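You operate a simulated robot arm through the tools that you are given. There is no shell and no other tool. Be economical: measure what you need, move in short steps, check, and stop when the job is done.

Carry out the task below with a simulated robot arm. There is one attempt and no reset: what you move stays moved.

TASK
Brush away the sawdust beside the press bed; park the carriage at GLUE.
Fine: slide the carriage to PRESS first; put the yellow brush back.

It is judged by the outcome, as a careful person would: the job done as asked, and still so three seconds after it is handed in. It fails if anything else is knocked over, pushed out of place, dropped, spilled or broken.

THE ROBOT
A 7-joint arm with a two-finger parallel gripper, fixed in place. Base frame: the origin is at the foot of the arm, x ahead of it, y to its left, z up; the work surface is at about z = 0.8. Lengths are in m, angles in rad, forces in N, time in s.
With the tool pointing down near the work surface it reaches from about 0.24 to 0.68 m from the base axis. Its first joint turns from -1.152 to 1.152 rad. Payload 2.4 kg.
Tool frame: the origin (TCP) lies between the finger pads and is the grasp point; the fingertips stand 0.03 m ahead of it; z points along the fingers, y is the line along which they close. The gripper opens to 0.094 m. The fingers are 0.028 m wide and 0.01 m thick; the gripper's body (0.05 by 0.096 m) begins 0.055 m behind the TCP.
Orientation is that of the tool frame in the base frame, as a unit quaternion [w, x, y, z]. With the fingers straight down and closing along the base's y, the tool's x points along the base's -x, its y along +y and its z along -z.

THE INTERFACE
- The arm moves only by the tool step_arm. Its argument "targets" is a list of rows, each an object (a shift or turn left out is 0, a gripper value left out holds the last) with "dp": the shift along the tool's x, y, z in m, a list of three; "turn": the turn, a rotation vector about the tool's x, y, z in rad, a list of three; "jaw": the closure in counts, from 0 (fully open) to 255 (shut). In form: [{"dp": [dx, dy, dz], "turn": [wx, wy, wz], "jaw": jaw}, ...]. A call has 1 to 10 rows; each row shifts and turns the commanded pose from where the row before left it, along the tool's axes as they then stand. A row lasts 0.2 s, in which the tool goes at most 0.05 m and 0.15 rad; a call with a longer step from one row to the next is refused whole, and so is a gripper value outside its range. A pose out of reach is approached as far as the arm can. The call stops where the force on the tool passes 70 N (or 10 N more than at its start, if that is more) or the arm is blocked; 0.2 s more then pass. The fingers move at their own pace (about 0.153 m/s each) and stop on an object; they squeeze with about 32 N. The grip force told is the motor's: it shows also when the fingers shut on nothing. Time passes only in rows, and 0.2 s behind the last, so rows that do not move let the fingers close. It gives the time, the measured TCP pose, the force on the tool (base axes), the opening and the grip force at its end, in the units of the frame above (readings bear some noise).
- Cameras (640 x 400 px; columns grow to the right, rows downward): "scene" is fixed at [0.0301, 0.4612, 1.457]; the picture's right is [-0.84, -0.54, 0.00], its down [-0.24, 0.37, -0.90] and it looks along [0.49, -0.76, -0.44] (base axes); focal length 336 px, centre (320, 200). "wrist" rides on the gripper at [-0.037, 0, -0.058] in the tool frame; the picture's right is [0.00, -1.00, 0.00], its down [0.97, 0.00, -0.24] and it looks along [0.24, 0.00, 0.97] (tool axes); focal length 218 px, centre (320, 200).
- get_image(camera): a new picture of that camera. No time passes.
- locate(camera, pixels): for up to 12 pixels [column, row] of the newest picture of that camera ("zoom" is the newest enlarged one), the place [x, y, z] in the base frame of the surface seen there, good to about 0.002 m. No time passes.
- zoom(camera, box): a new picture of the part [left, top, right, bottom] of that camera's present view, enlarged. No time passes.
- hand_in(): hands the job in; it is judged then, once.

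Work in short steps. Measure before you move; look again where a grasp or a placing could have gone wrong, and mend it. You have 80 turns and 46 pictures in all, the two below and enlarged ones among them. Open the gripper and draw the arm clear of the work before you hand the job in, unless the task says otherwise; then end with one line.

The tools are called after "Call:" as name(argument=value, ...) on one line, values as JSON. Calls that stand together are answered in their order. step_arm: Moves the arm, as the interface text tells. Its arguments: {"type":"object","properties":{"targets":{"type":"array"}},"required":["targets"]} The other tools are called the same way: get_image (camera) takes a picture; locate (camera, pixels) gives the place of the surface under pixels of a picture; zoom (camera, box) takes an enlarged picture of a part of a camera's view; hand_in () hands the job in.

At the start:

```text
clock: 0.0
position: [0.4035, -0.2485, 1.1333]
tcp_rot: [0.0, 0.0, 1.0, 0.001]
ft_force: [0.2, -0.1, 1.1]
finger_gap: 0.094
grip_force: 0.1
```

scene: 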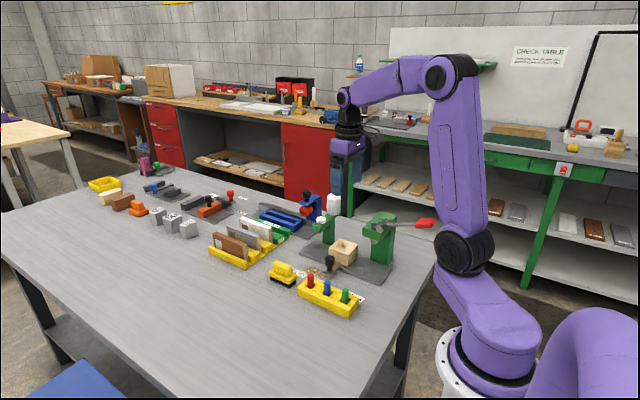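
wrist: 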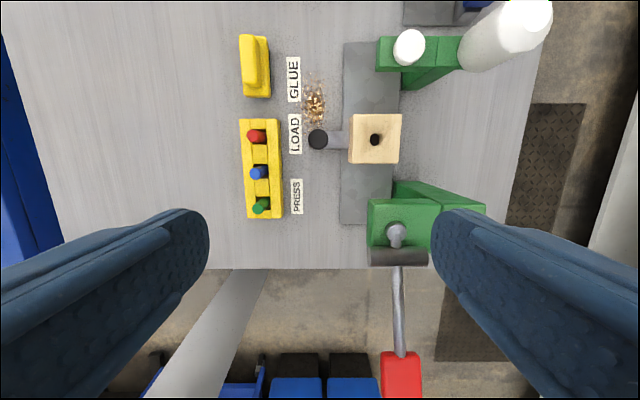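

I'll take closer looks at the fixture, brush and sawdust before measuring.

Call:
zoom(camera="wrist", box=[220, 0, 500, 280])

Call:
zoom(camera="scene", box=[250, 180, 450, 320])

Call:
locate(camera="wrist", pixels=[[256, 40], [256, 92], [246, 66], [268, 66], [318, 139], [338, 139], [374, 125], [315, 100], [293, 80], [295, 134], [297, 197], [257, 136]])

```text
1.43 times, centred on (360, 140) of wrist
```

zoom: 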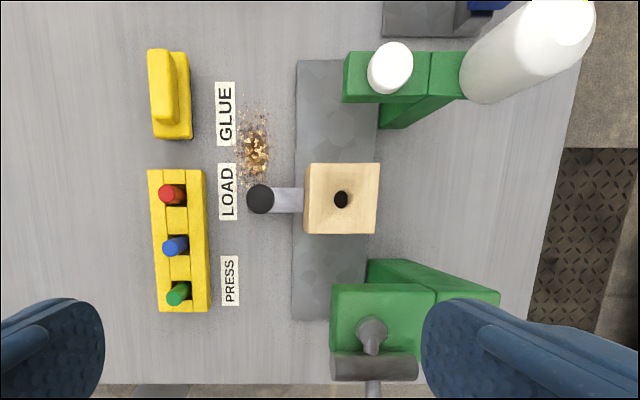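

```text
2.86 times, centred on (350, 250) of scene
```

zoom: 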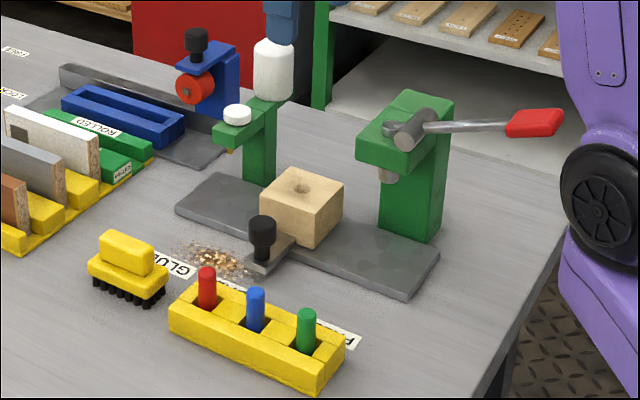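

```text
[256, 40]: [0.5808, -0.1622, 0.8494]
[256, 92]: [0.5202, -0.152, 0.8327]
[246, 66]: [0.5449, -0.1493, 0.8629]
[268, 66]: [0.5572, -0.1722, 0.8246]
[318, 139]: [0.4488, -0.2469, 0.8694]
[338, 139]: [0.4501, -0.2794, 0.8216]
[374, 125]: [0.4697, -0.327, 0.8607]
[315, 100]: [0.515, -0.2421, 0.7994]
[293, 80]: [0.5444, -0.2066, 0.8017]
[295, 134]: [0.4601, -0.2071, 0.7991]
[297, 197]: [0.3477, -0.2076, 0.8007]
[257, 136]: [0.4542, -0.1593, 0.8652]
```

The carriage stands at LOAD, knob toward +y. I measure the knob, press ram, nozzle, brush handle, bed and sawdust extents.

Call:
locate(camera="zoom", pixels=[[262, 220], [262, 238], [262, 265], [386, 178], [230, 152], [128, 245], [105, 238], [150, 262], [98, 262], [163, 290], [300, 190], [400, 280]])

Call:
locate(camera="wrist", pixels=[[305, 85], [325, 85], [305, 115], [325, 120], [350, 45], [345, 220], [344, 100], [400, 220], [408, 45], [352, 118], [352, 160], [399, 118]])

Call:
zoom(camera="scene", box=[260, 245, 340, 301])

```text
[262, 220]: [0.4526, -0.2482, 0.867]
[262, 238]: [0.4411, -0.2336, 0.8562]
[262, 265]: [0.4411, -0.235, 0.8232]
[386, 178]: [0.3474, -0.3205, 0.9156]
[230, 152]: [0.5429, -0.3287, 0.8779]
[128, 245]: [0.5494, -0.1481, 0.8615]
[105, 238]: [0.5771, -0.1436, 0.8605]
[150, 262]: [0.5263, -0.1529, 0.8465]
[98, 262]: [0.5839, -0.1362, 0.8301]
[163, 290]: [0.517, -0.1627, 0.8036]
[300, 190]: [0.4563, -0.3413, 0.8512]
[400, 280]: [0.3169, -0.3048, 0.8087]
```

```text
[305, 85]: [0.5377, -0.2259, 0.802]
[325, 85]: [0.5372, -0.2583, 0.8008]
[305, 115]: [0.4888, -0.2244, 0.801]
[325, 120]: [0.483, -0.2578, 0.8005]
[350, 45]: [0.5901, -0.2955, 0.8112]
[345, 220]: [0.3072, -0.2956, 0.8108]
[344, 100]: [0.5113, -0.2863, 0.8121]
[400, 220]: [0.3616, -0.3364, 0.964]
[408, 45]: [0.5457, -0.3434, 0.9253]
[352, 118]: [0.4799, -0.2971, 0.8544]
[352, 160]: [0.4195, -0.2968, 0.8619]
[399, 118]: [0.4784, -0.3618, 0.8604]
```

```text
7.14 times, centred on (300, 273) of scene
```

zoom: 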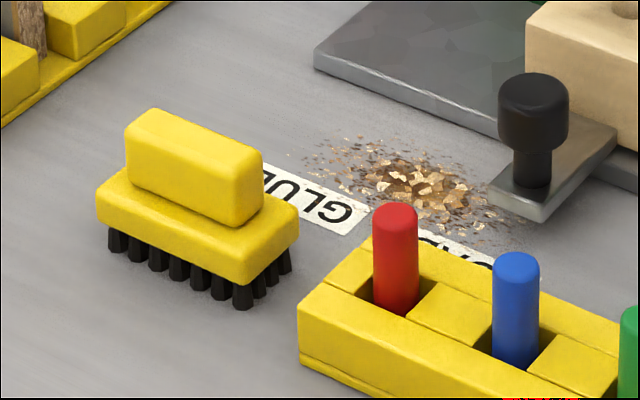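

Knob centre ≈ (0.450, -0.246), head z 0.847–0.869; bed runs along x, PRESS ≈ 0.348, GLUE ≈ 0.545. I'll turn the tool so that the fingers close along x (clear of the press head), up high first.

Call:
step_arm(targets=[{"turn": [0, 0, -0.1428]}, {"turn": [0, 0, -0.1428]}, {"turn": [0, 0, -0.1428]}, {"turn": [0, 0, -0.1428]}, {"turn": [0, 0, -0.1428]}, {"turn": [0, 0, -0.1428]}, {"turn": [0, 0, -0.1428]}, {"turn": [0, 0, -0.1428]}, {"turn": [0, 0, -0.1428]}, {"turn": [0, 0, -0.1428]}])

Call:
step_arm(targets=[{"turn": [0, 0, -0.1428]}, {"turn": [0, 0, 0]}])

Call:
locate(camera="scene", pixels=[[384, 226], [395, 222], [425, 223], [385, 240], [376, 228]])

```text
clock: 2.2
position: [0.4043, -0.2476, 1.1341]
tcp_rot: [-0.001, -0.656, 0.755, 0.0]
ft_force: [-0.9, 0.4, -0.2]
finger_gap: 0.0941
grip_force: 0.0
```

```text
clock: 2.8
position: [0.4028, -0.246, 1.1334]
tcp_rot: [0.0, 0.708, -0.706, -0.001]
ft_force: [-0.2, -1.1, -0.2]
finger_gap: 0.0942
grip_force: 0.2
```

```text
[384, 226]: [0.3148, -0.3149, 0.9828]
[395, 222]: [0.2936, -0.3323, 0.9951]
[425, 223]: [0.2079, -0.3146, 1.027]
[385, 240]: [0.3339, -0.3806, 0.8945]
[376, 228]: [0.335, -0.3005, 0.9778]
```

Now tilt 0.3 rad so the hand leans away from the press (+y) and descend above the knob to z≈0.93.

Call:
step_arm(targets=[{"turn": [0, 0.15, 0]}, {"turn": [0, 0.15, 0]}, {"dp": [-0.01242, -0.00944, 0.03872]}, {"dp": [-0.01242, -0.00944, 0.03872]}, {"dp": [-0.01242, -0.00944, 0.03872]}, {"dp": [-0.01242, -0.00944, 0.03872]}, {"dp": [-0.01242, -0.00944, 0.03872]}, {}])

Call:
get_image(camera="wrist")

Call:
get_image(camera="scene")

```text
clock: 4.6
position: [0.4527, -0.2463, 0.9323]
tcp_rot: [0.106, 0.699, -0.699, 0.106]
ft_force: [-0.5, 0.0, 0.1]
finger_gap: 0.0939
grip_force: 0.0
```

```text
40 pictures are left
```

wrist: 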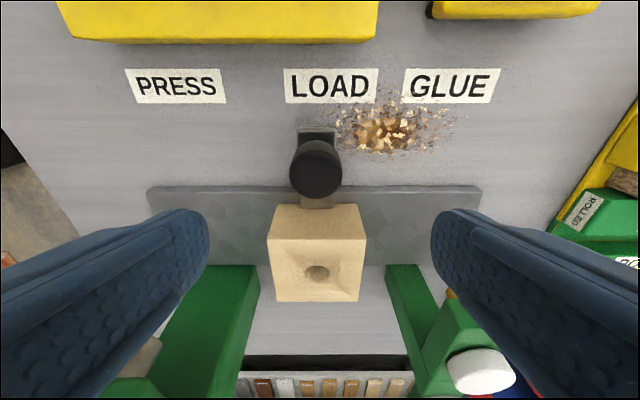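

```text
39 pictures are left
```

scene: 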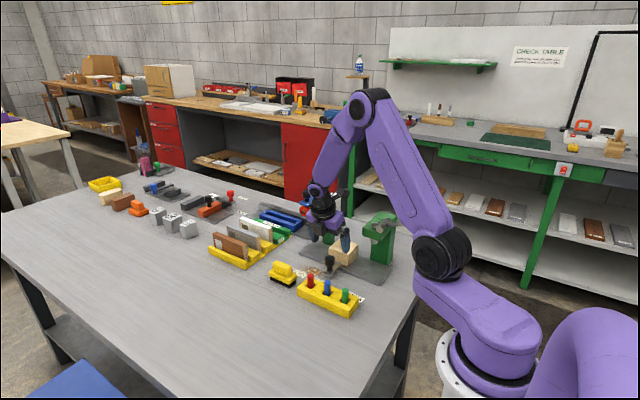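

Knob is centred (316,170) between the fingers. Descend the remaining 0.066 m along the vertical and close.

Call:
step_arm(targets=[{"dp": [-0.0109, 0.00135, 0.0313]}, {"dp": [-0.0109, 0.00135, 0.0313]}, {}])

Call:
get_image(camera="wrist")

Call:
zoom(camera="scene", box=[270, 160, 430, 300])

```text
clock: 5.4
position: [0.4489, -0.2414, 0.8633]
tcp_rot: [0.106, 0.7, -0.699, 0.106]
ft_force: [0.4, -0.6, -0.6]
finger_gap: 0.0939
grip_force: 0.1
```

```text
38 pictures are left
```

wrist: 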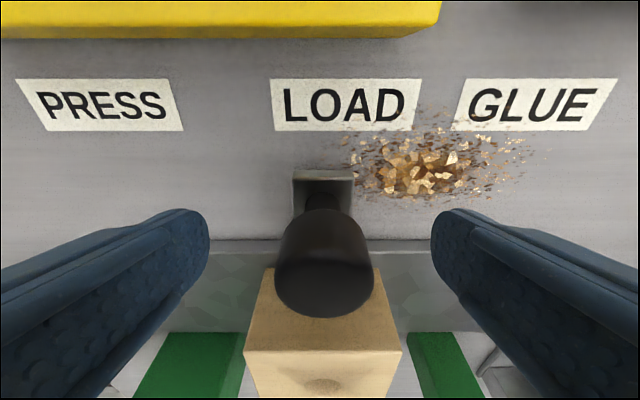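

```text
2.86 times, centred on (350, 230) of scene
```

zoom: 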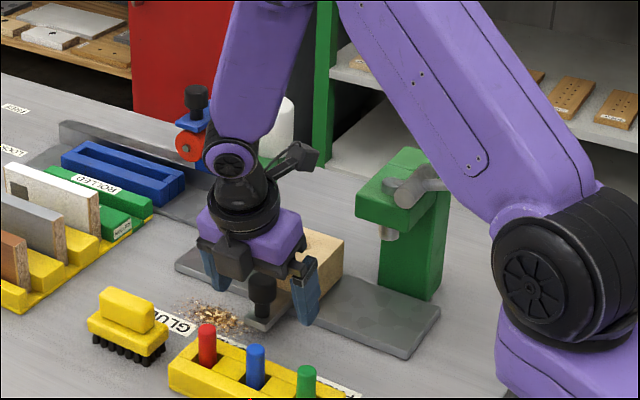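

Good alignment. I close on the knob, and check where the wrist protrusion (zoom 305,158) stands relative to the press head.

Call:
locate(camera="zoom", pixels=[[312, 158], [295, 160], [280, 215], [300, 235], [390, 160], [405, 195], [450, 170], [375, 190], [265, 285]])

Call:
step_arm(targets=[{"jaw": 255}, {"jaw": 255}, {"jaw": 255}])

```text
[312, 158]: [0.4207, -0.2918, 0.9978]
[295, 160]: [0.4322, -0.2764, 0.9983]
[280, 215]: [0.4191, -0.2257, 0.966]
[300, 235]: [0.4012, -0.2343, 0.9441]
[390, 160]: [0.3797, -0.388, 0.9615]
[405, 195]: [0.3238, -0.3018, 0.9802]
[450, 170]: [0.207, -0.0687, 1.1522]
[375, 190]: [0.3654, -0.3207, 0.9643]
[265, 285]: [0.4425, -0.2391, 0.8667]
```

```text
clock: 6.2
position: [0.4488, -0.2431, 0.8632]
tcp_rot: [-0.106, -0.699, 0.699, -0.106]
ft_force: [0.5, -2.0, -2.8]
finger_gap: 0.03
grip_force: 44.7
```

Gap 0.030: knob gripped. But the wrist protrusion (0.42,-0.292,0.998) would come close to the press hub (y≈-0.30, z≈0.98), so I open, raise 9 mm and tilt 0.2 rad more before sliding.

Call:
step_arm(targets=[{"jaw": 100}, {"jaw": 100}, {"dp": [0.0027, 0, -0.0086], "turn": [0, 0.1, 0]}, {"turn": [0, 0.1, 0]}, {}])

Call:
zoom(camera="scene", box=[270, 160, 430, 300])

Call:
get_image(camera="wrist")

```text
clock: 7.4
position: [0.4481, -0.2433, 0.873]
tcp_rot: [-0.175, -0.685, 0.685, -0.176]
ft_force: [0.4, 0.9, 0.3]
finger_gap: 0.0576
grip_force: 0.1
```

```text
2.86 times, centred on (350, 230) of scene
```

zoom: 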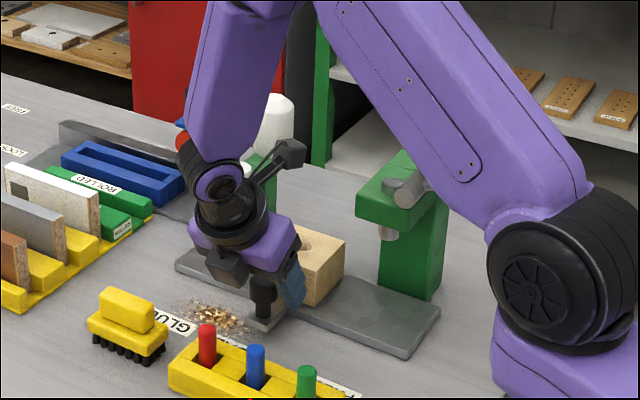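

```text
35 pictures are left
```

wrist: 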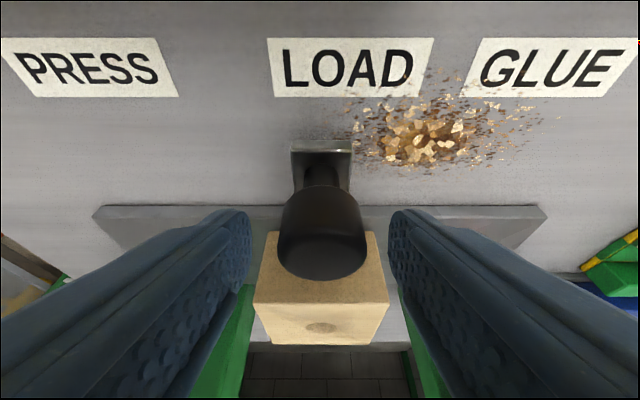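

Locate the protrusion again and grip the knob.

Call:
locate(camera="zoom", pixels=[[292, 150], [303, 153], [280, 155], [225, 270], [270, 175], [400, 200]])

Call:
step_arm(targets=[{"jaw": 255}, {"jaw": 255}, {"jaw": 255}])

```text
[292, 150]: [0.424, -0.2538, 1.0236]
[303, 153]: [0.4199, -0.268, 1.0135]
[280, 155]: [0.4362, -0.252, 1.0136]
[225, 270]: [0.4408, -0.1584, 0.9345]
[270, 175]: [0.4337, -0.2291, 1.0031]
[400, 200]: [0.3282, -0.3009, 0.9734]
```

```text
clock: 8.2
position: [0.4492, -0.2431, 0.874]
tcp_rot: [0.174, 0.686, -0.685, 0.175]
ft_force: [-0.3, 0.7, -2.0]
finger_gap: 0.0297
grip_force: 45.5
```

Protrusion now at y≈-0.27, 3 cm clear. Slide 0.05 m toward PRESS (tool +y).

Call:
step_arm(targets=[{"dp": [0, 0.0125, 0]}, {"dp": [0, 0.0125, 0]}, {"dp": [0, 0.0125, 0]}, {"dp": [0, 0.0125, 0]}])

Call:
zoom(camera="scene", box=[270, 160, 430, 300])

```text
clock: 9.2
position: [0.3979, -0.2431, 0.8737]
tcp_rot: [-0.175, -0.685, 0.685, -0.175]
ft_force: [0.4, 3.8, 11.8]
finger_gap: 0.0297
grip_force: 44.9
```

```text
2.86 times, centred on (350, 230) of scene
```

zoom: 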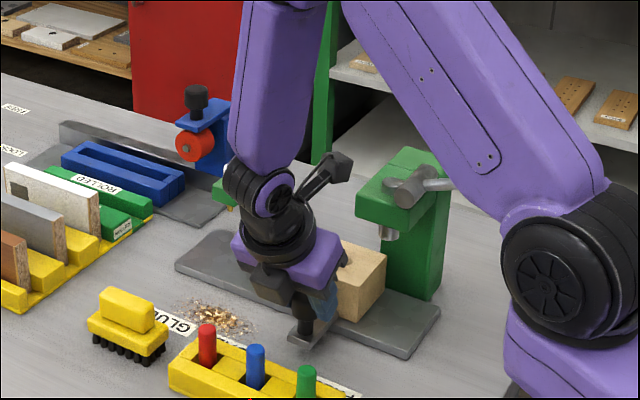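

The carriage slides freely; continue 0.049 m to PRESS.

Call:
step_arm(targets=[{"dp": [0, 0.0125, 0]}, {"dp": [0, 0.0125, 0]}, {"dp": [0, 0.0125, 0]}, {"dp": [0, 0.0115, 0]}, {}])

Call:
get_image(camera="wrist")

Call:
zoom(camera="scene", box=[270, 160, 430, 300])

```text
clock: 10.4
position: [0.3489, -0.2434, 0.8732]
tcp_rot: [0.174, 0.686, -0.685, 0.175]
ft_force: [15.2, 2.9, -24.8]
finger_gap: 0.0297
grip_force: 45.0
```

```text
33 pictures are left
```

wrist: 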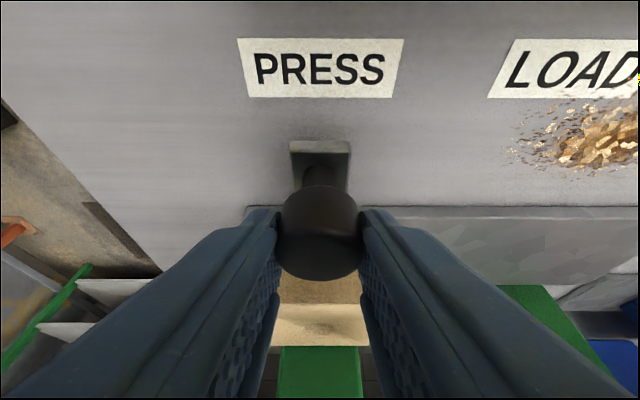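

```text
2.86 times, centred on (350, 230) of scene
```

zoom: 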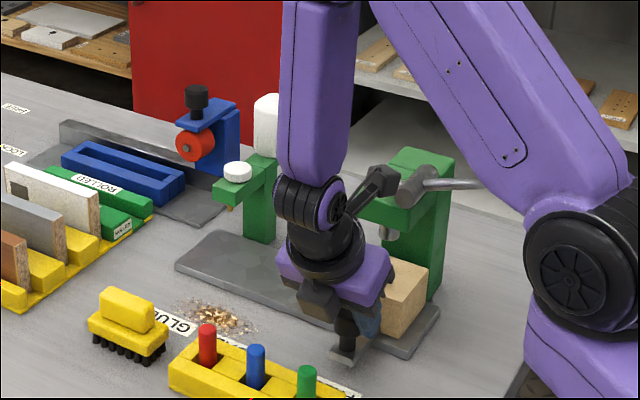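

The knob is at x 0.349, centred on the PRESS label (321,67), with some force as at an end stop. Release and back off along the tool axis.

Call:
step_arm(targets=[{"jaw": 100}, {"jaw": 100}, {"jaw": 100, "dp": [0, 0, -0.03]}, {"dp": [0, 0, -0.04]}, {"dp": [0, 0, -0.045]}, {"dp": [0, 0, -0.045]}, {}])

Call:
get_image(camera="wrist")

```text
clock: 12.0
position: [0.3491, -0.1655, 1.0152]
tcp_rot: [-0.175, -0.685, 0.685, -0.175]
ft_force: [-0.8, 0.2, -0.1]
finger_gap: 0.0569
grip_force: 0.1
```

```text
31 pictures are left
```

wrist: 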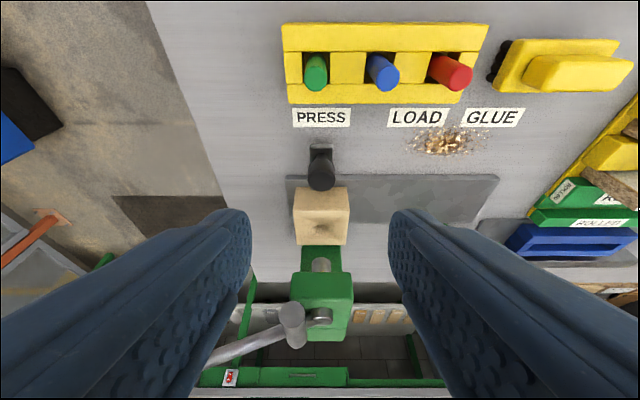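

Carriage stays at PRESS. Now untilt and turn the fingers back to closing along y, over the brush.

Call:
step_arm(targets=[{"turn": [0, -0.125, 0], "jaw": 0}, {"turn": [0, -0.125, 0]}, {"turn": [0, -0.125, 0]}, {"turn": [0, -0.125, 0]}, {"dp": [0, -0.04, 0]}, {"dp": [0, -0.04, 0]}, {"dp": [0, -0.04, 0]}, {"dp": [0, -0.04, 0]}, {"dp": [0, -0.03, 0]}])

Call:
step_arm(targets=[{"turn": [0, 0, 0.1428]}, {"turn": [0, 0, 0.1428]}, {"turn": [0, 0, 0.1428]}, {"turn": [0, 0, 0.1428]}, {"turn": [0, 0, 0.1428]}, {"turn": [0, 0, 0.1428]}, {"turn": [0, 0, 0.1428]}, {"turn": [0, 0, 0.1428]}, {"turn": [0, 0, 0.1428]}, {"turn": [0, 0, 0.1428]}])

Call:
step_arm(targets=[{"turn": [0, 0, 0.1428]}, {}])

Call:
get_image(camera="wrist")

```text
clock: 14.0
position: [0.5412, -0.1672, 1.0157]
tcp_rot: [0.0, -0.707, 0.707, 0.0]
ft_force: [0.2, -0.9, 0.0]
finger_gap: 0.094
grip_force: 0.1
```

```text
clock: 16.2
position: [0.5387, -0.1664, 1.0136]
tcp_rot: [-0.001, -0.07, 0.998, 0.0]
ft_force: [0.3, -0.8, -0.1]
finger_gap: 0.094
grip_force: 0.1
```

```text
clock: 16.8
position: [0.539, -0.167, 1.0131]
tcp_rot: [0.001, 0.0, 1.0, 0.0]
ft_force: [0.5, -0.2, -0.5]
finger_gap: 0.094
grip_force: 0.1
```

```text
30 pictures are left
```

wrist: 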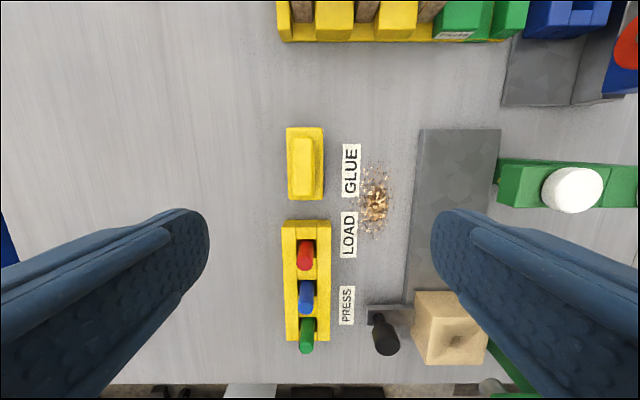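

Zoom on the brush and measure its base and handle edges, the dust, and the knob at PRESS.

Call:
zoom(camera="wrist", box=[260, 110, 440, 250])

Call:
locate(camera="wrist", pixels=[[303, 142], [303, 192], [296, 165], [311, 165], [303, 131], [303, 197], [288, 165], [321, 165], [385, 345], [370, 190], [350, 170], [432, 330]])

```text
2.86 times, centred on (350, 180) of wrist
```

zoom: 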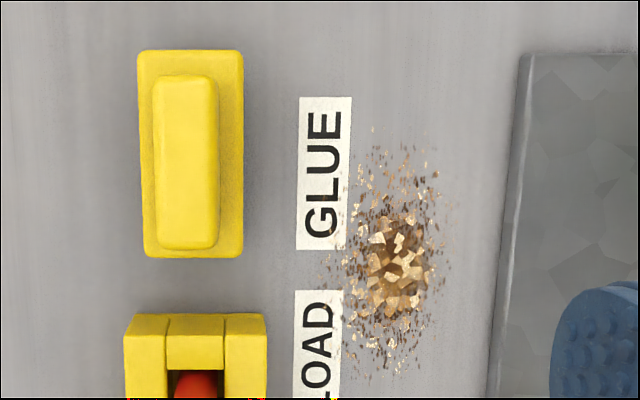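

```text
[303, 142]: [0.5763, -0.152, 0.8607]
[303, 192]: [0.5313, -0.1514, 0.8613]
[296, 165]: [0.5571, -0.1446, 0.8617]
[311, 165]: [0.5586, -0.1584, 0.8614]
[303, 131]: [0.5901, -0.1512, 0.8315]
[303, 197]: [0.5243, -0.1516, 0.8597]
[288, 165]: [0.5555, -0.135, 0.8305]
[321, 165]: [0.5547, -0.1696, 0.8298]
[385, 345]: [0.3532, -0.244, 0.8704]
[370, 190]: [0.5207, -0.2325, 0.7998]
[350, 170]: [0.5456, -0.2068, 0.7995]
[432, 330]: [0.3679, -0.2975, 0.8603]
```

Brush handle centre ≈ (0.554, -0.1515), top z 0.862, base top 0.831. Descend to TCP z 0.866 (tips 0.836) over it.

Call:
step_arm(targets=[{"dp": [-0.0075, 0.0077, 0.03]}, {"dp": [-0.0075, 0.0077, 0.03]}, {"dp": [0, 0, 0.03]}, {"dp": [0, 0, 0.03]}, {"dp": [0, 0, 0.026]}, {}])

Call:
get_image(camera="wrist")

```text
clock: 18.2
position: [0.5532, -0.153, 0.8674]
tcp_rot: [0.001, -0.001, 1.0, -0.001]
ft_force: [-1.2, 0.6, 0.2]
finger_gap: 0.0942
grip_force: 0.1
```

```text
28 pictures are left
```

wrist: 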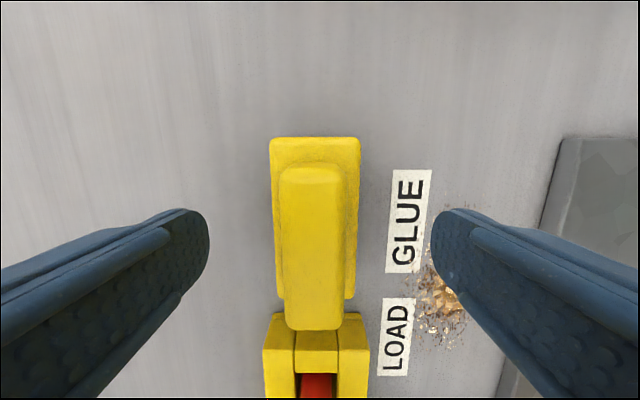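

Handle centre is ~2 mm to the +y side; adjust and close.

Call:
step_arm(targets=[{"dp": [0, 0.0018, 0]}, {"jaw": 255}, {"jaw": 255}, {"jaw": 255}, {}])

```text
clock: 19.4
position: [0.5546, -0.1501, 0.8668]
tcp_rot: [-0.001, 0.001, 1.0, 0.0]
ft_force: [0.4, 0.3, 1.0]
finger_gap: 0.0212
grip_force: 31.7
```

Brush held (gap 0.021); home TCP is (0.554,-0.150,0.867). Lift 4 cm and carry to the low-x side of the dust, at (0.435,-0.238).

Call:
step_arm(targets=[{"dp": [0, 0, -0.02]}, {"dp": [0, 0, -0.02]}, {"dp": [0, -0.03, 0]}, {"dp": [0, -0.03, 0]}, {"dp": [0, -0.028, 0]}, {"dp": [0.04, 0, 0]}, {"dp": [0.04, 0, 0]}, {"dp": [0.039, 0, 0]}, {}])

Call:
zoom(camera="scene", box=[250, 180, 410, 320])

```text
clock: 21.4
position: [0.4351, -0.2363, 0.9077]
tcp_rot: [-0.001, 0.0, 1.0, 0.0]
ft_force: [-0.2, 0.0, -1.1]
finger_gap: 0.0212
grip_force: 31.9
```

```text
2.86 times, centred on (330, 250) of scene
```

zoom: 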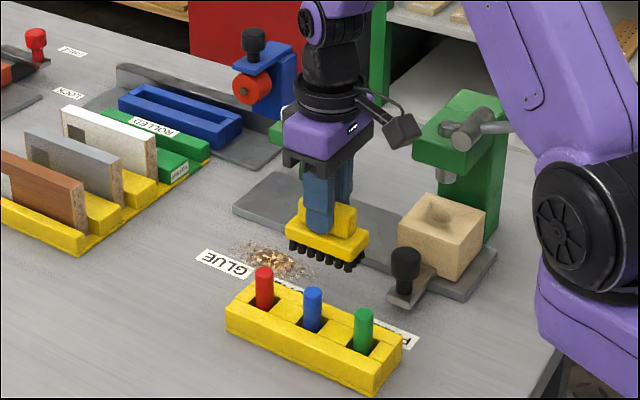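

Clear everywhere. Lower to the table and sweep +x through the dust.

Call:
step_arm(targets=[{"dp": [0, 0, 0.02]}, {"dp": [0, 0, 0.0205]}, {"dp": [-0.025, 0, 0]}, {"dp": [-0.025, 0, 0]}, {"dp": [-0.025, 0, 0]}, {"dp": [-0.025, 0, 0]}, {"dp": [-0.025, 0, 0]}, {"dp": [-0.025, 0, 0]}, {}])

Call:
zoom(camera="scene", box=[230, 180, 390, 320])

```text
clock: 23.4
position: [0.5853, -0.2372, 0.8674]
tcp_rot: [0.0, 0.0, 1.0, 0.0]
ft_force: [0.8, -0.5, -1.5]
finger_gap: 0.0209
grip_force: 32.6
```

```text
2.86 times, centred on (310, 250) of scene
```

zoom: 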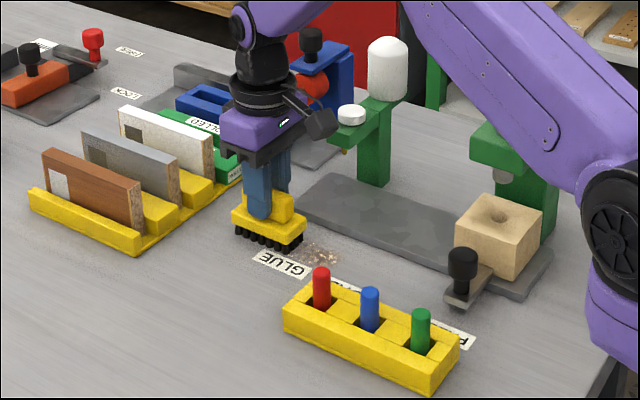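

The dust has partly faded; more strokes needed. Sweep back and forth with slight y offsets.

Call:
step_arm(targets=[{"dp": [0.03, 0, 0.001]}, {"dp": [0.03, 0, 0]}, {"dp": [0.03, 0, 0]}, {"dp": [0.03, 0, 0]}, {"dp": [-0.03, -0.006, 0]}, {"dp": [-0.03, 0, 0]}, {"dp": [-0.03, 0, 0]}, {"dp": [-0.03, 0, 0]}, {}])

Call:
zoom(camera="scene", box=[260, 210, 360, 290])

```text
clock: 25.4
position: [0.5858, -0.2443, 0.8669]
tcp_rot: [0.002, 0.001, 1.0, 0.0]
ft_force: [-8.9, -0.1, 29.1]
finger_gap: 0.0212
grip_force: 32.1
```

```text
5.00 times, centred on (310, 250) of scene
```

zoom: 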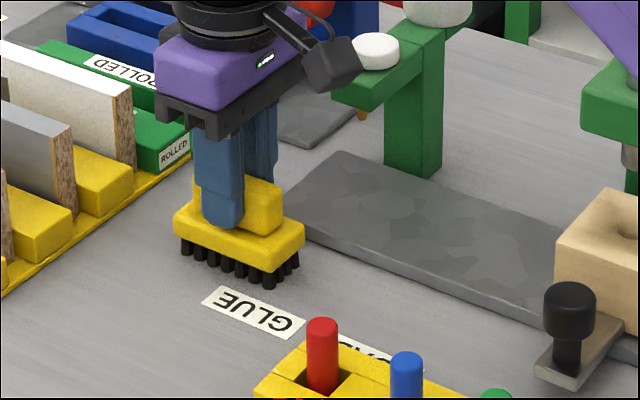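

Dust is gone. Lift and carry the brush back above its home.

Call:
step_arm(targets=[{"dp": [0, 0, -0.02]}, {"dp": [0, 0, -0.02]}, {"dp": [0.0318, 0, 0]}, {"dp": [0, 0.032, 0]}, {"dp": [0, 0.032, 0]}, {"dp": [0, 0.03, 0]}, {}])

Call:
get_image(camera="wrist")

```text
clock: 27.0
position: [0.5542, -0.1477, 0.9063]
tcp_rot: [0.0, 0.0, 1.0, 0.001]
ft_force: [-0.3, -0.2, 0.4]
finger_gap: 0.0212
grip_force: 31.7
```

```text
24 pictures are left
```

wrist: 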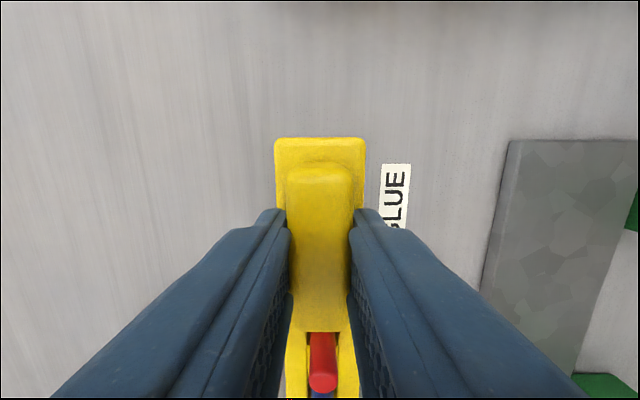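

Correct y by about -2.5 mm and lower 0.039 m.

Call:
step_arm(targets=[{"dp": [0, -0.0027, 0.01]}, {"dp": [0, 0, 0.015]}, {"dp": [0, 0, 0.01]}, {"dp": [0, 0, 0.004]}, {}])

Call:
zoom(camera="scene", box=[260, 240, 340, 296])

```text
clock: 28.2
position: [0.5543, -0.1521, 0.8686]
tcp_rot: [0.0, 0.0, 1.0, 0.0]
ft_force: [-0.6, 0.4, -1.0]
finger_gap: 0.0213
grip_force: 32.2
```

```text
7.14 times, centred on (300, 268) of scene
```

zoom: 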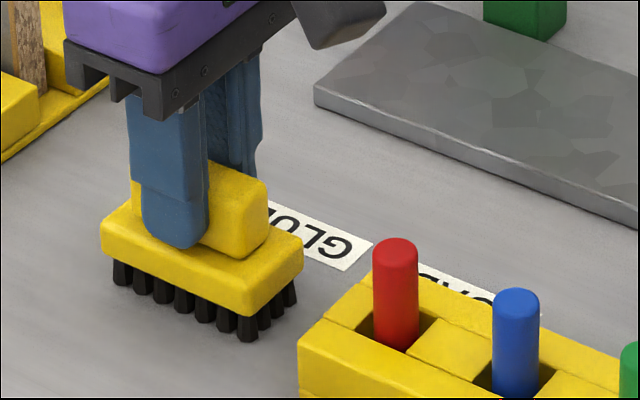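

About 1–2 mm to go; lower a bit more.

Call:
step_arm(targets=[{"dp": [0, 0.001, 0.0012]}, {"dp": [0, 0, 0.0008]}, {}])

```text
clock: 29.0
position: [0.5548, -0.1509, 0.8672]
tcp_rot: [0.001, 0.0, 1.0, -0.001]
ft_force: [-6.6, -1.1, 18.9]
finger_gap: 0.0212
grip_force: 31.4
```

In contact with the table (19 N). Release, open fully, and rise.

Call:
step_arm(targets=[{"dp": [0, 0, -0.0005], "jaw": 0}, {"jaw": 0}, {"jaw": 0}, {"dp": [0, 0, -0.03]}, {"dp": [0, 0, -0.04]}, {"dp": [0, 0, -0.04]}, {"dp": [0, 0, -0.036]}, {}])

Call:
get_image(camera="wrist")

Call:
locate(camera="wrist", pixels=[[303, 192]])

```text
clock: 30.8
position: [0.553, -0.1499, 1.0102]
tcp_rot: [0.0, 0.0, 1.0, -0.001]
ft_force: [-0.1, -0.2, 0.1]
finger_gap: 0.0941
grip_force: 0.1
```

```text
22 pictures are left
```

wrist: 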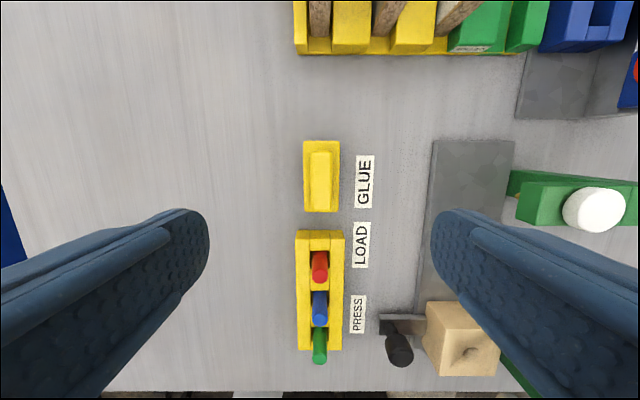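

```text
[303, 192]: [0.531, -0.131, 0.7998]
```

Call:
locate(camera="wrist", pixels=[[321, 143], [320, 155], [320, 205], [306, 178], [337, 178], [400, 358], [366, 181], [590, 210], [520, 215]])

```text
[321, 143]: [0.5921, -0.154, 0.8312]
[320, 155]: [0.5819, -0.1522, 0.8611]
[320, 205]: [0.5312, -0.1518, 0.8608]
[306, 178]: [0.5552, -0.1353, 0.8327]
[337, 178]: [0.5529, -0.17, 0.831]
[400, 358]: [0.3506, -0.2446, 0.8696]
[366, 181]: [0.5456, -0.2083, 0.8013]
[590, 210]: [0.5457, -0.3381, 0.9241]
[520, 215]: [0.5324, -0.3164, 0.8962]
```

Brush is back home (base y -0.135…-0.170, x to 0.592) and knob is at x≈0.350. Turn the fingers to close along x again and go to the pre-grasp pose (0.349,-0.166,1.013).

Call:
step_arm(targets=[{"turn": [0, 0, -0.1428]}, {"turn": [0, 0, -0.1428]}, {"turn": [0, 0, -0.1428]}, {"turn": [0, 0, -0.1428]}, {"turn": [0, 0, -0.1428]}, {"turn": [0, 0, -0.1428]}, {"turn": [0, 0, -0.1428]}, {"turn": [0, 0, -0.1428]}, {"turn": [0, 0, -0.1428]}, {"turn": [0, 0, -0.1428]}])

Call:
step_arm(targets=[{"turn": [0, 0, -0.1428]}, {"dp": [0.016, 0.044, -0.003]}, {"dp": [0, 0.04, 0]}, {"dp": [0, 0.04, 0]}, {"dp": [0, 0.04, 0]}, {"dp": [0, 0.04, 0], "jaw": 100}, {"turn": [0, 0.125, 0]}, {"turn": [0, 0.125, 0]}, {"turn": [0, 0.125, 0]}, {"turn": [0, 0.125, 0]}])

Call:
get_image(camera="wrist")

```text
clock: 33.0
position: [0.553, -0.1511, 1.0125]
tcp_rot: [0.0, -0.656, 0.754, 0.0]
ft_force: [0.1, 0.3, 0.3]
finger_gap: 0.0938
grip_force: 0.0
```

```text
clock: 35.2
position: [0.3489, -0.166, 1.0148]
tcp_rot: [-0.175, -0.685, 0.685, -0.176]
ft_force: [-0.4, -0.3, 0.0]
finger_gap: 0.0572
grip_force: 0.0
```

```text
21 pictures are left
```

wrist: 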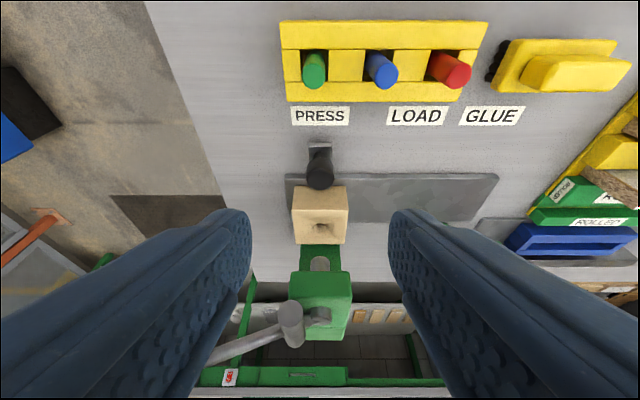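

Same view as on leaving it. Advance 0.16 m along the tool axis to the knob and grip.

Call:
step_arm(targets=[{"dp": [0, 0, 0.045]}, {"dp": [0, 0, 0.045]}, {"dp": [0, 0, 0.04]}, {"dp": [0, 0, 0.03]}, {}])

Call:
step_arm(targets=[{"jaw": 255}, {"jaw": 255}, {"jaw": 255}])

Call:
get_image(camera="wrist")

```text
clock: 36.4
position: [0.3479, -0.243, 0.8752]
tcp_rot: [-0.174, -0.685, 0.685, -0.175]
ft_force: [-0.2, -0.1, -0.5]
finger_gap: 0.0573
grip_force: 0.0
```

```text
clock: 37.2
position: [0.3493, -0.2439, 0.8756]
tcp_rot: [0.174, 0.686, -0.684, 0.176]
ft_force: [20.4, -6.6, -18.0]
finger_gap: 0.0295
grip_force: 45.1
```

```text
20 pictures are left
```

wrist: 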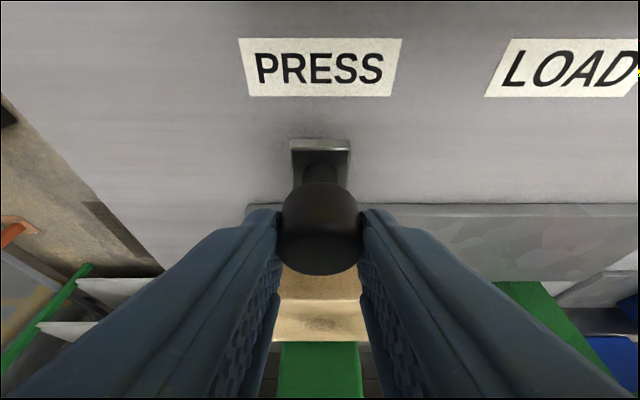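

Gripped. Slide +x (tool -y) 0.15 m, then look.

Call:
step_arm(targets=[{"dp": [0, -0.015, 0]}, {"dp": [0, -0.015, 0]}, {"dp": [0, -0.015, 0]}, {"dp": [0, -0.015, 0]}, {"dp": [0, -0.015, 0]}, {"dp": [0, -0.015, 0]}, {"dp": [0, -0.015, 0]}, {"dp": [0, -0.015, 0]}, {"dp": [0, -0.015, 0]}, {"dp": [0, -0.015, 0]}])

Call:
zoom(camera="scene", box=[250, 160, 410, 300])

Call:
get_image(camera="wrist")

```text
clock: 39.4
position: [0.4997, -0.2428, 0.8744]
tcp_rot: [0.174, 0.685, -0.685, 0.177]
ft_force: [-1.6, 14.5, 29.8]
finger_gap: 0.0298
grip_force: 45.0
```

```text
2.86 times, centred on (330, 230) of scene
```

zoom: 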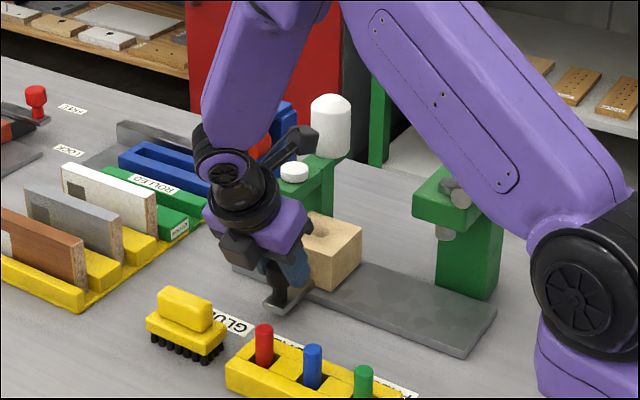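

```text
18 pictures are left
```

wrist: 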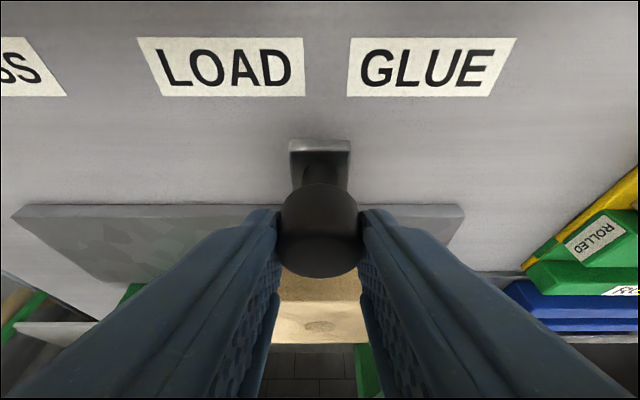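

Go on 0.0455 m to bring the knob to GLUE (label and nozzle at x≈0.5455).

Call:
step_arm(targets=[{"dp": [0, -0.0125, 0]}, {"dp": [0, -0.0125, 0]}, {"dp": [0, -0.0105, 0]}, {"dp": [0, -0.01, 0]}, {}])

Call:
get_image(camera="wrist")

Call:
zoom(camera="scene", box=[250, 160, 410, 300])

```text
clock: 40.6
position: [0.5442, -0.2438, 0.8745]
tcp_rot: [-0.176, -0.685, 0.685, -0.174]
ft_force: [1.1, 9.1, 3.7]
finger_gap: 0.0296
grip_force: 44.9
```

```text
17 pictures are left
```

wrist: 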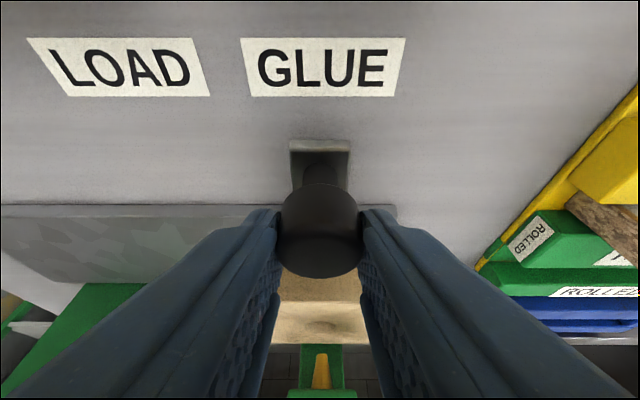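

```text
2.86 times, centred on (330, 230) of scene
```

zoom: 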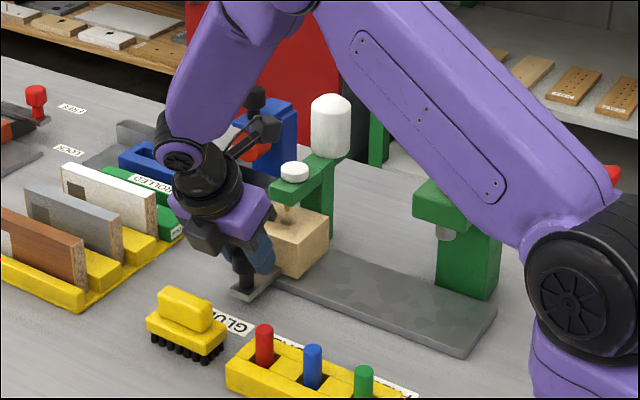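

Knob is centred on GLUE and under the nozzle (321,370). Nudge 1 mm, release, and back off along the tool axis.

Call:
step_arm(targets=[{"dp": [0, -0.001, 0]}, {}, {"jaw": 100}, {"jaw": 100}, {"dp": [0, 0, -0.03]}, {"dp": [0, 0, -0.04]}, {"dp": [0, 0, -0.045]}, {"dp": [0, 0, -0.045]}, {"dp": [0, 0, -0.045]}, {}])

Call:
get_image(camera="wrist")

Call:
get_image(camera="scene")

```text
clock: 42.8
position: [0.5437, -0.1469, 1.0574]
tcp_rot: [-0.175, -0.685, 0.685, -0.175]
ft_force: [0.5, 0.0, -0.3]
finger_gap: 0.057
grip_force: 0.1
```

```text
15 pictures are left
```

wrist: 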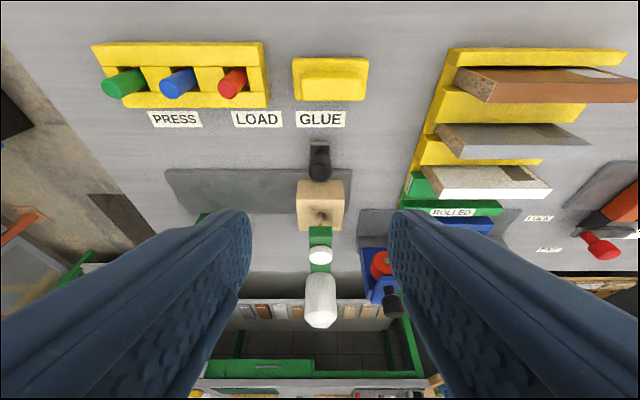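

```text
14 pictures are left
```

scene: 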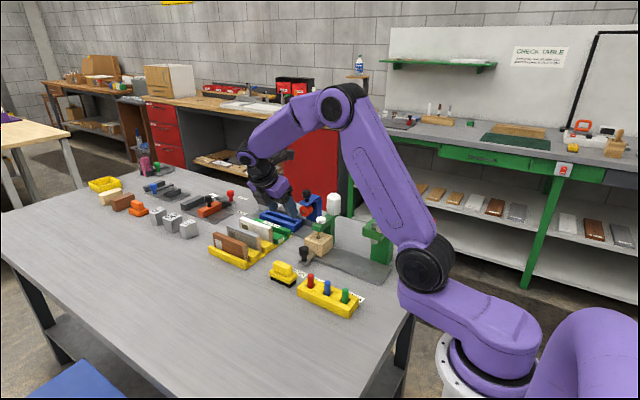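

Call:
locate(camera="wrist", pixels=[[320, 165], [321, 119], [301, 200], [341, 200], [320, 256]])

Call:
zoom(camera="scene", box=[250, 200, 390, 320])

```text
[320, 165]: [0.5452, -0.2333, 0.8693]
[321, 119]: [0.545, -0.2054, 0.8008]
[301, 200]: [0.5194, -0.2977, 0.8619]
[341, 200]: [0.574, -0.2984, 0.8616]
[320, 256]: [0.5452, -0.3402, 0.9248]
```

```text
3.33 times, centred on (320, 260) of scene
```

zoom: 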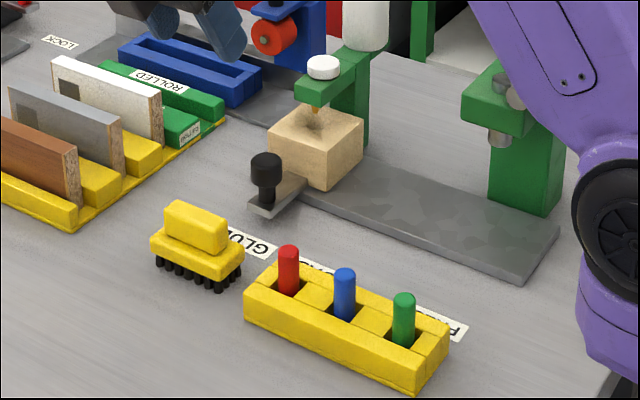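

The carriage is at GLUE (knob x 0.545, label 0.545, nozzle 0.545), the dust is gone and the brush is home. Open fully, rise a little more and hand in.

Call:
step_arm(targets=[{"dp": [0, 0, -0.04], "jaw": 0}, {"dp": [0, 0, -0.03]}, {}])

Call:
hand_in()

```text
clock: 43.6
position: [0.5443, -0.1139, 1.1148]
tcp_rot: [-0.175, -0.685, 0.685, -0.174]
ft_force: [-0.3, 0.2, 0.7]
finger_gap: 0.094
grip_force: 0.0
```

```text
The job is handed in.
```

I slid the carriage to PRESS first, brushed the sawdust away, put the yellow brush back and parked the carriage at GLUE; the arm is clear with the gripper open, and the job is handed in.
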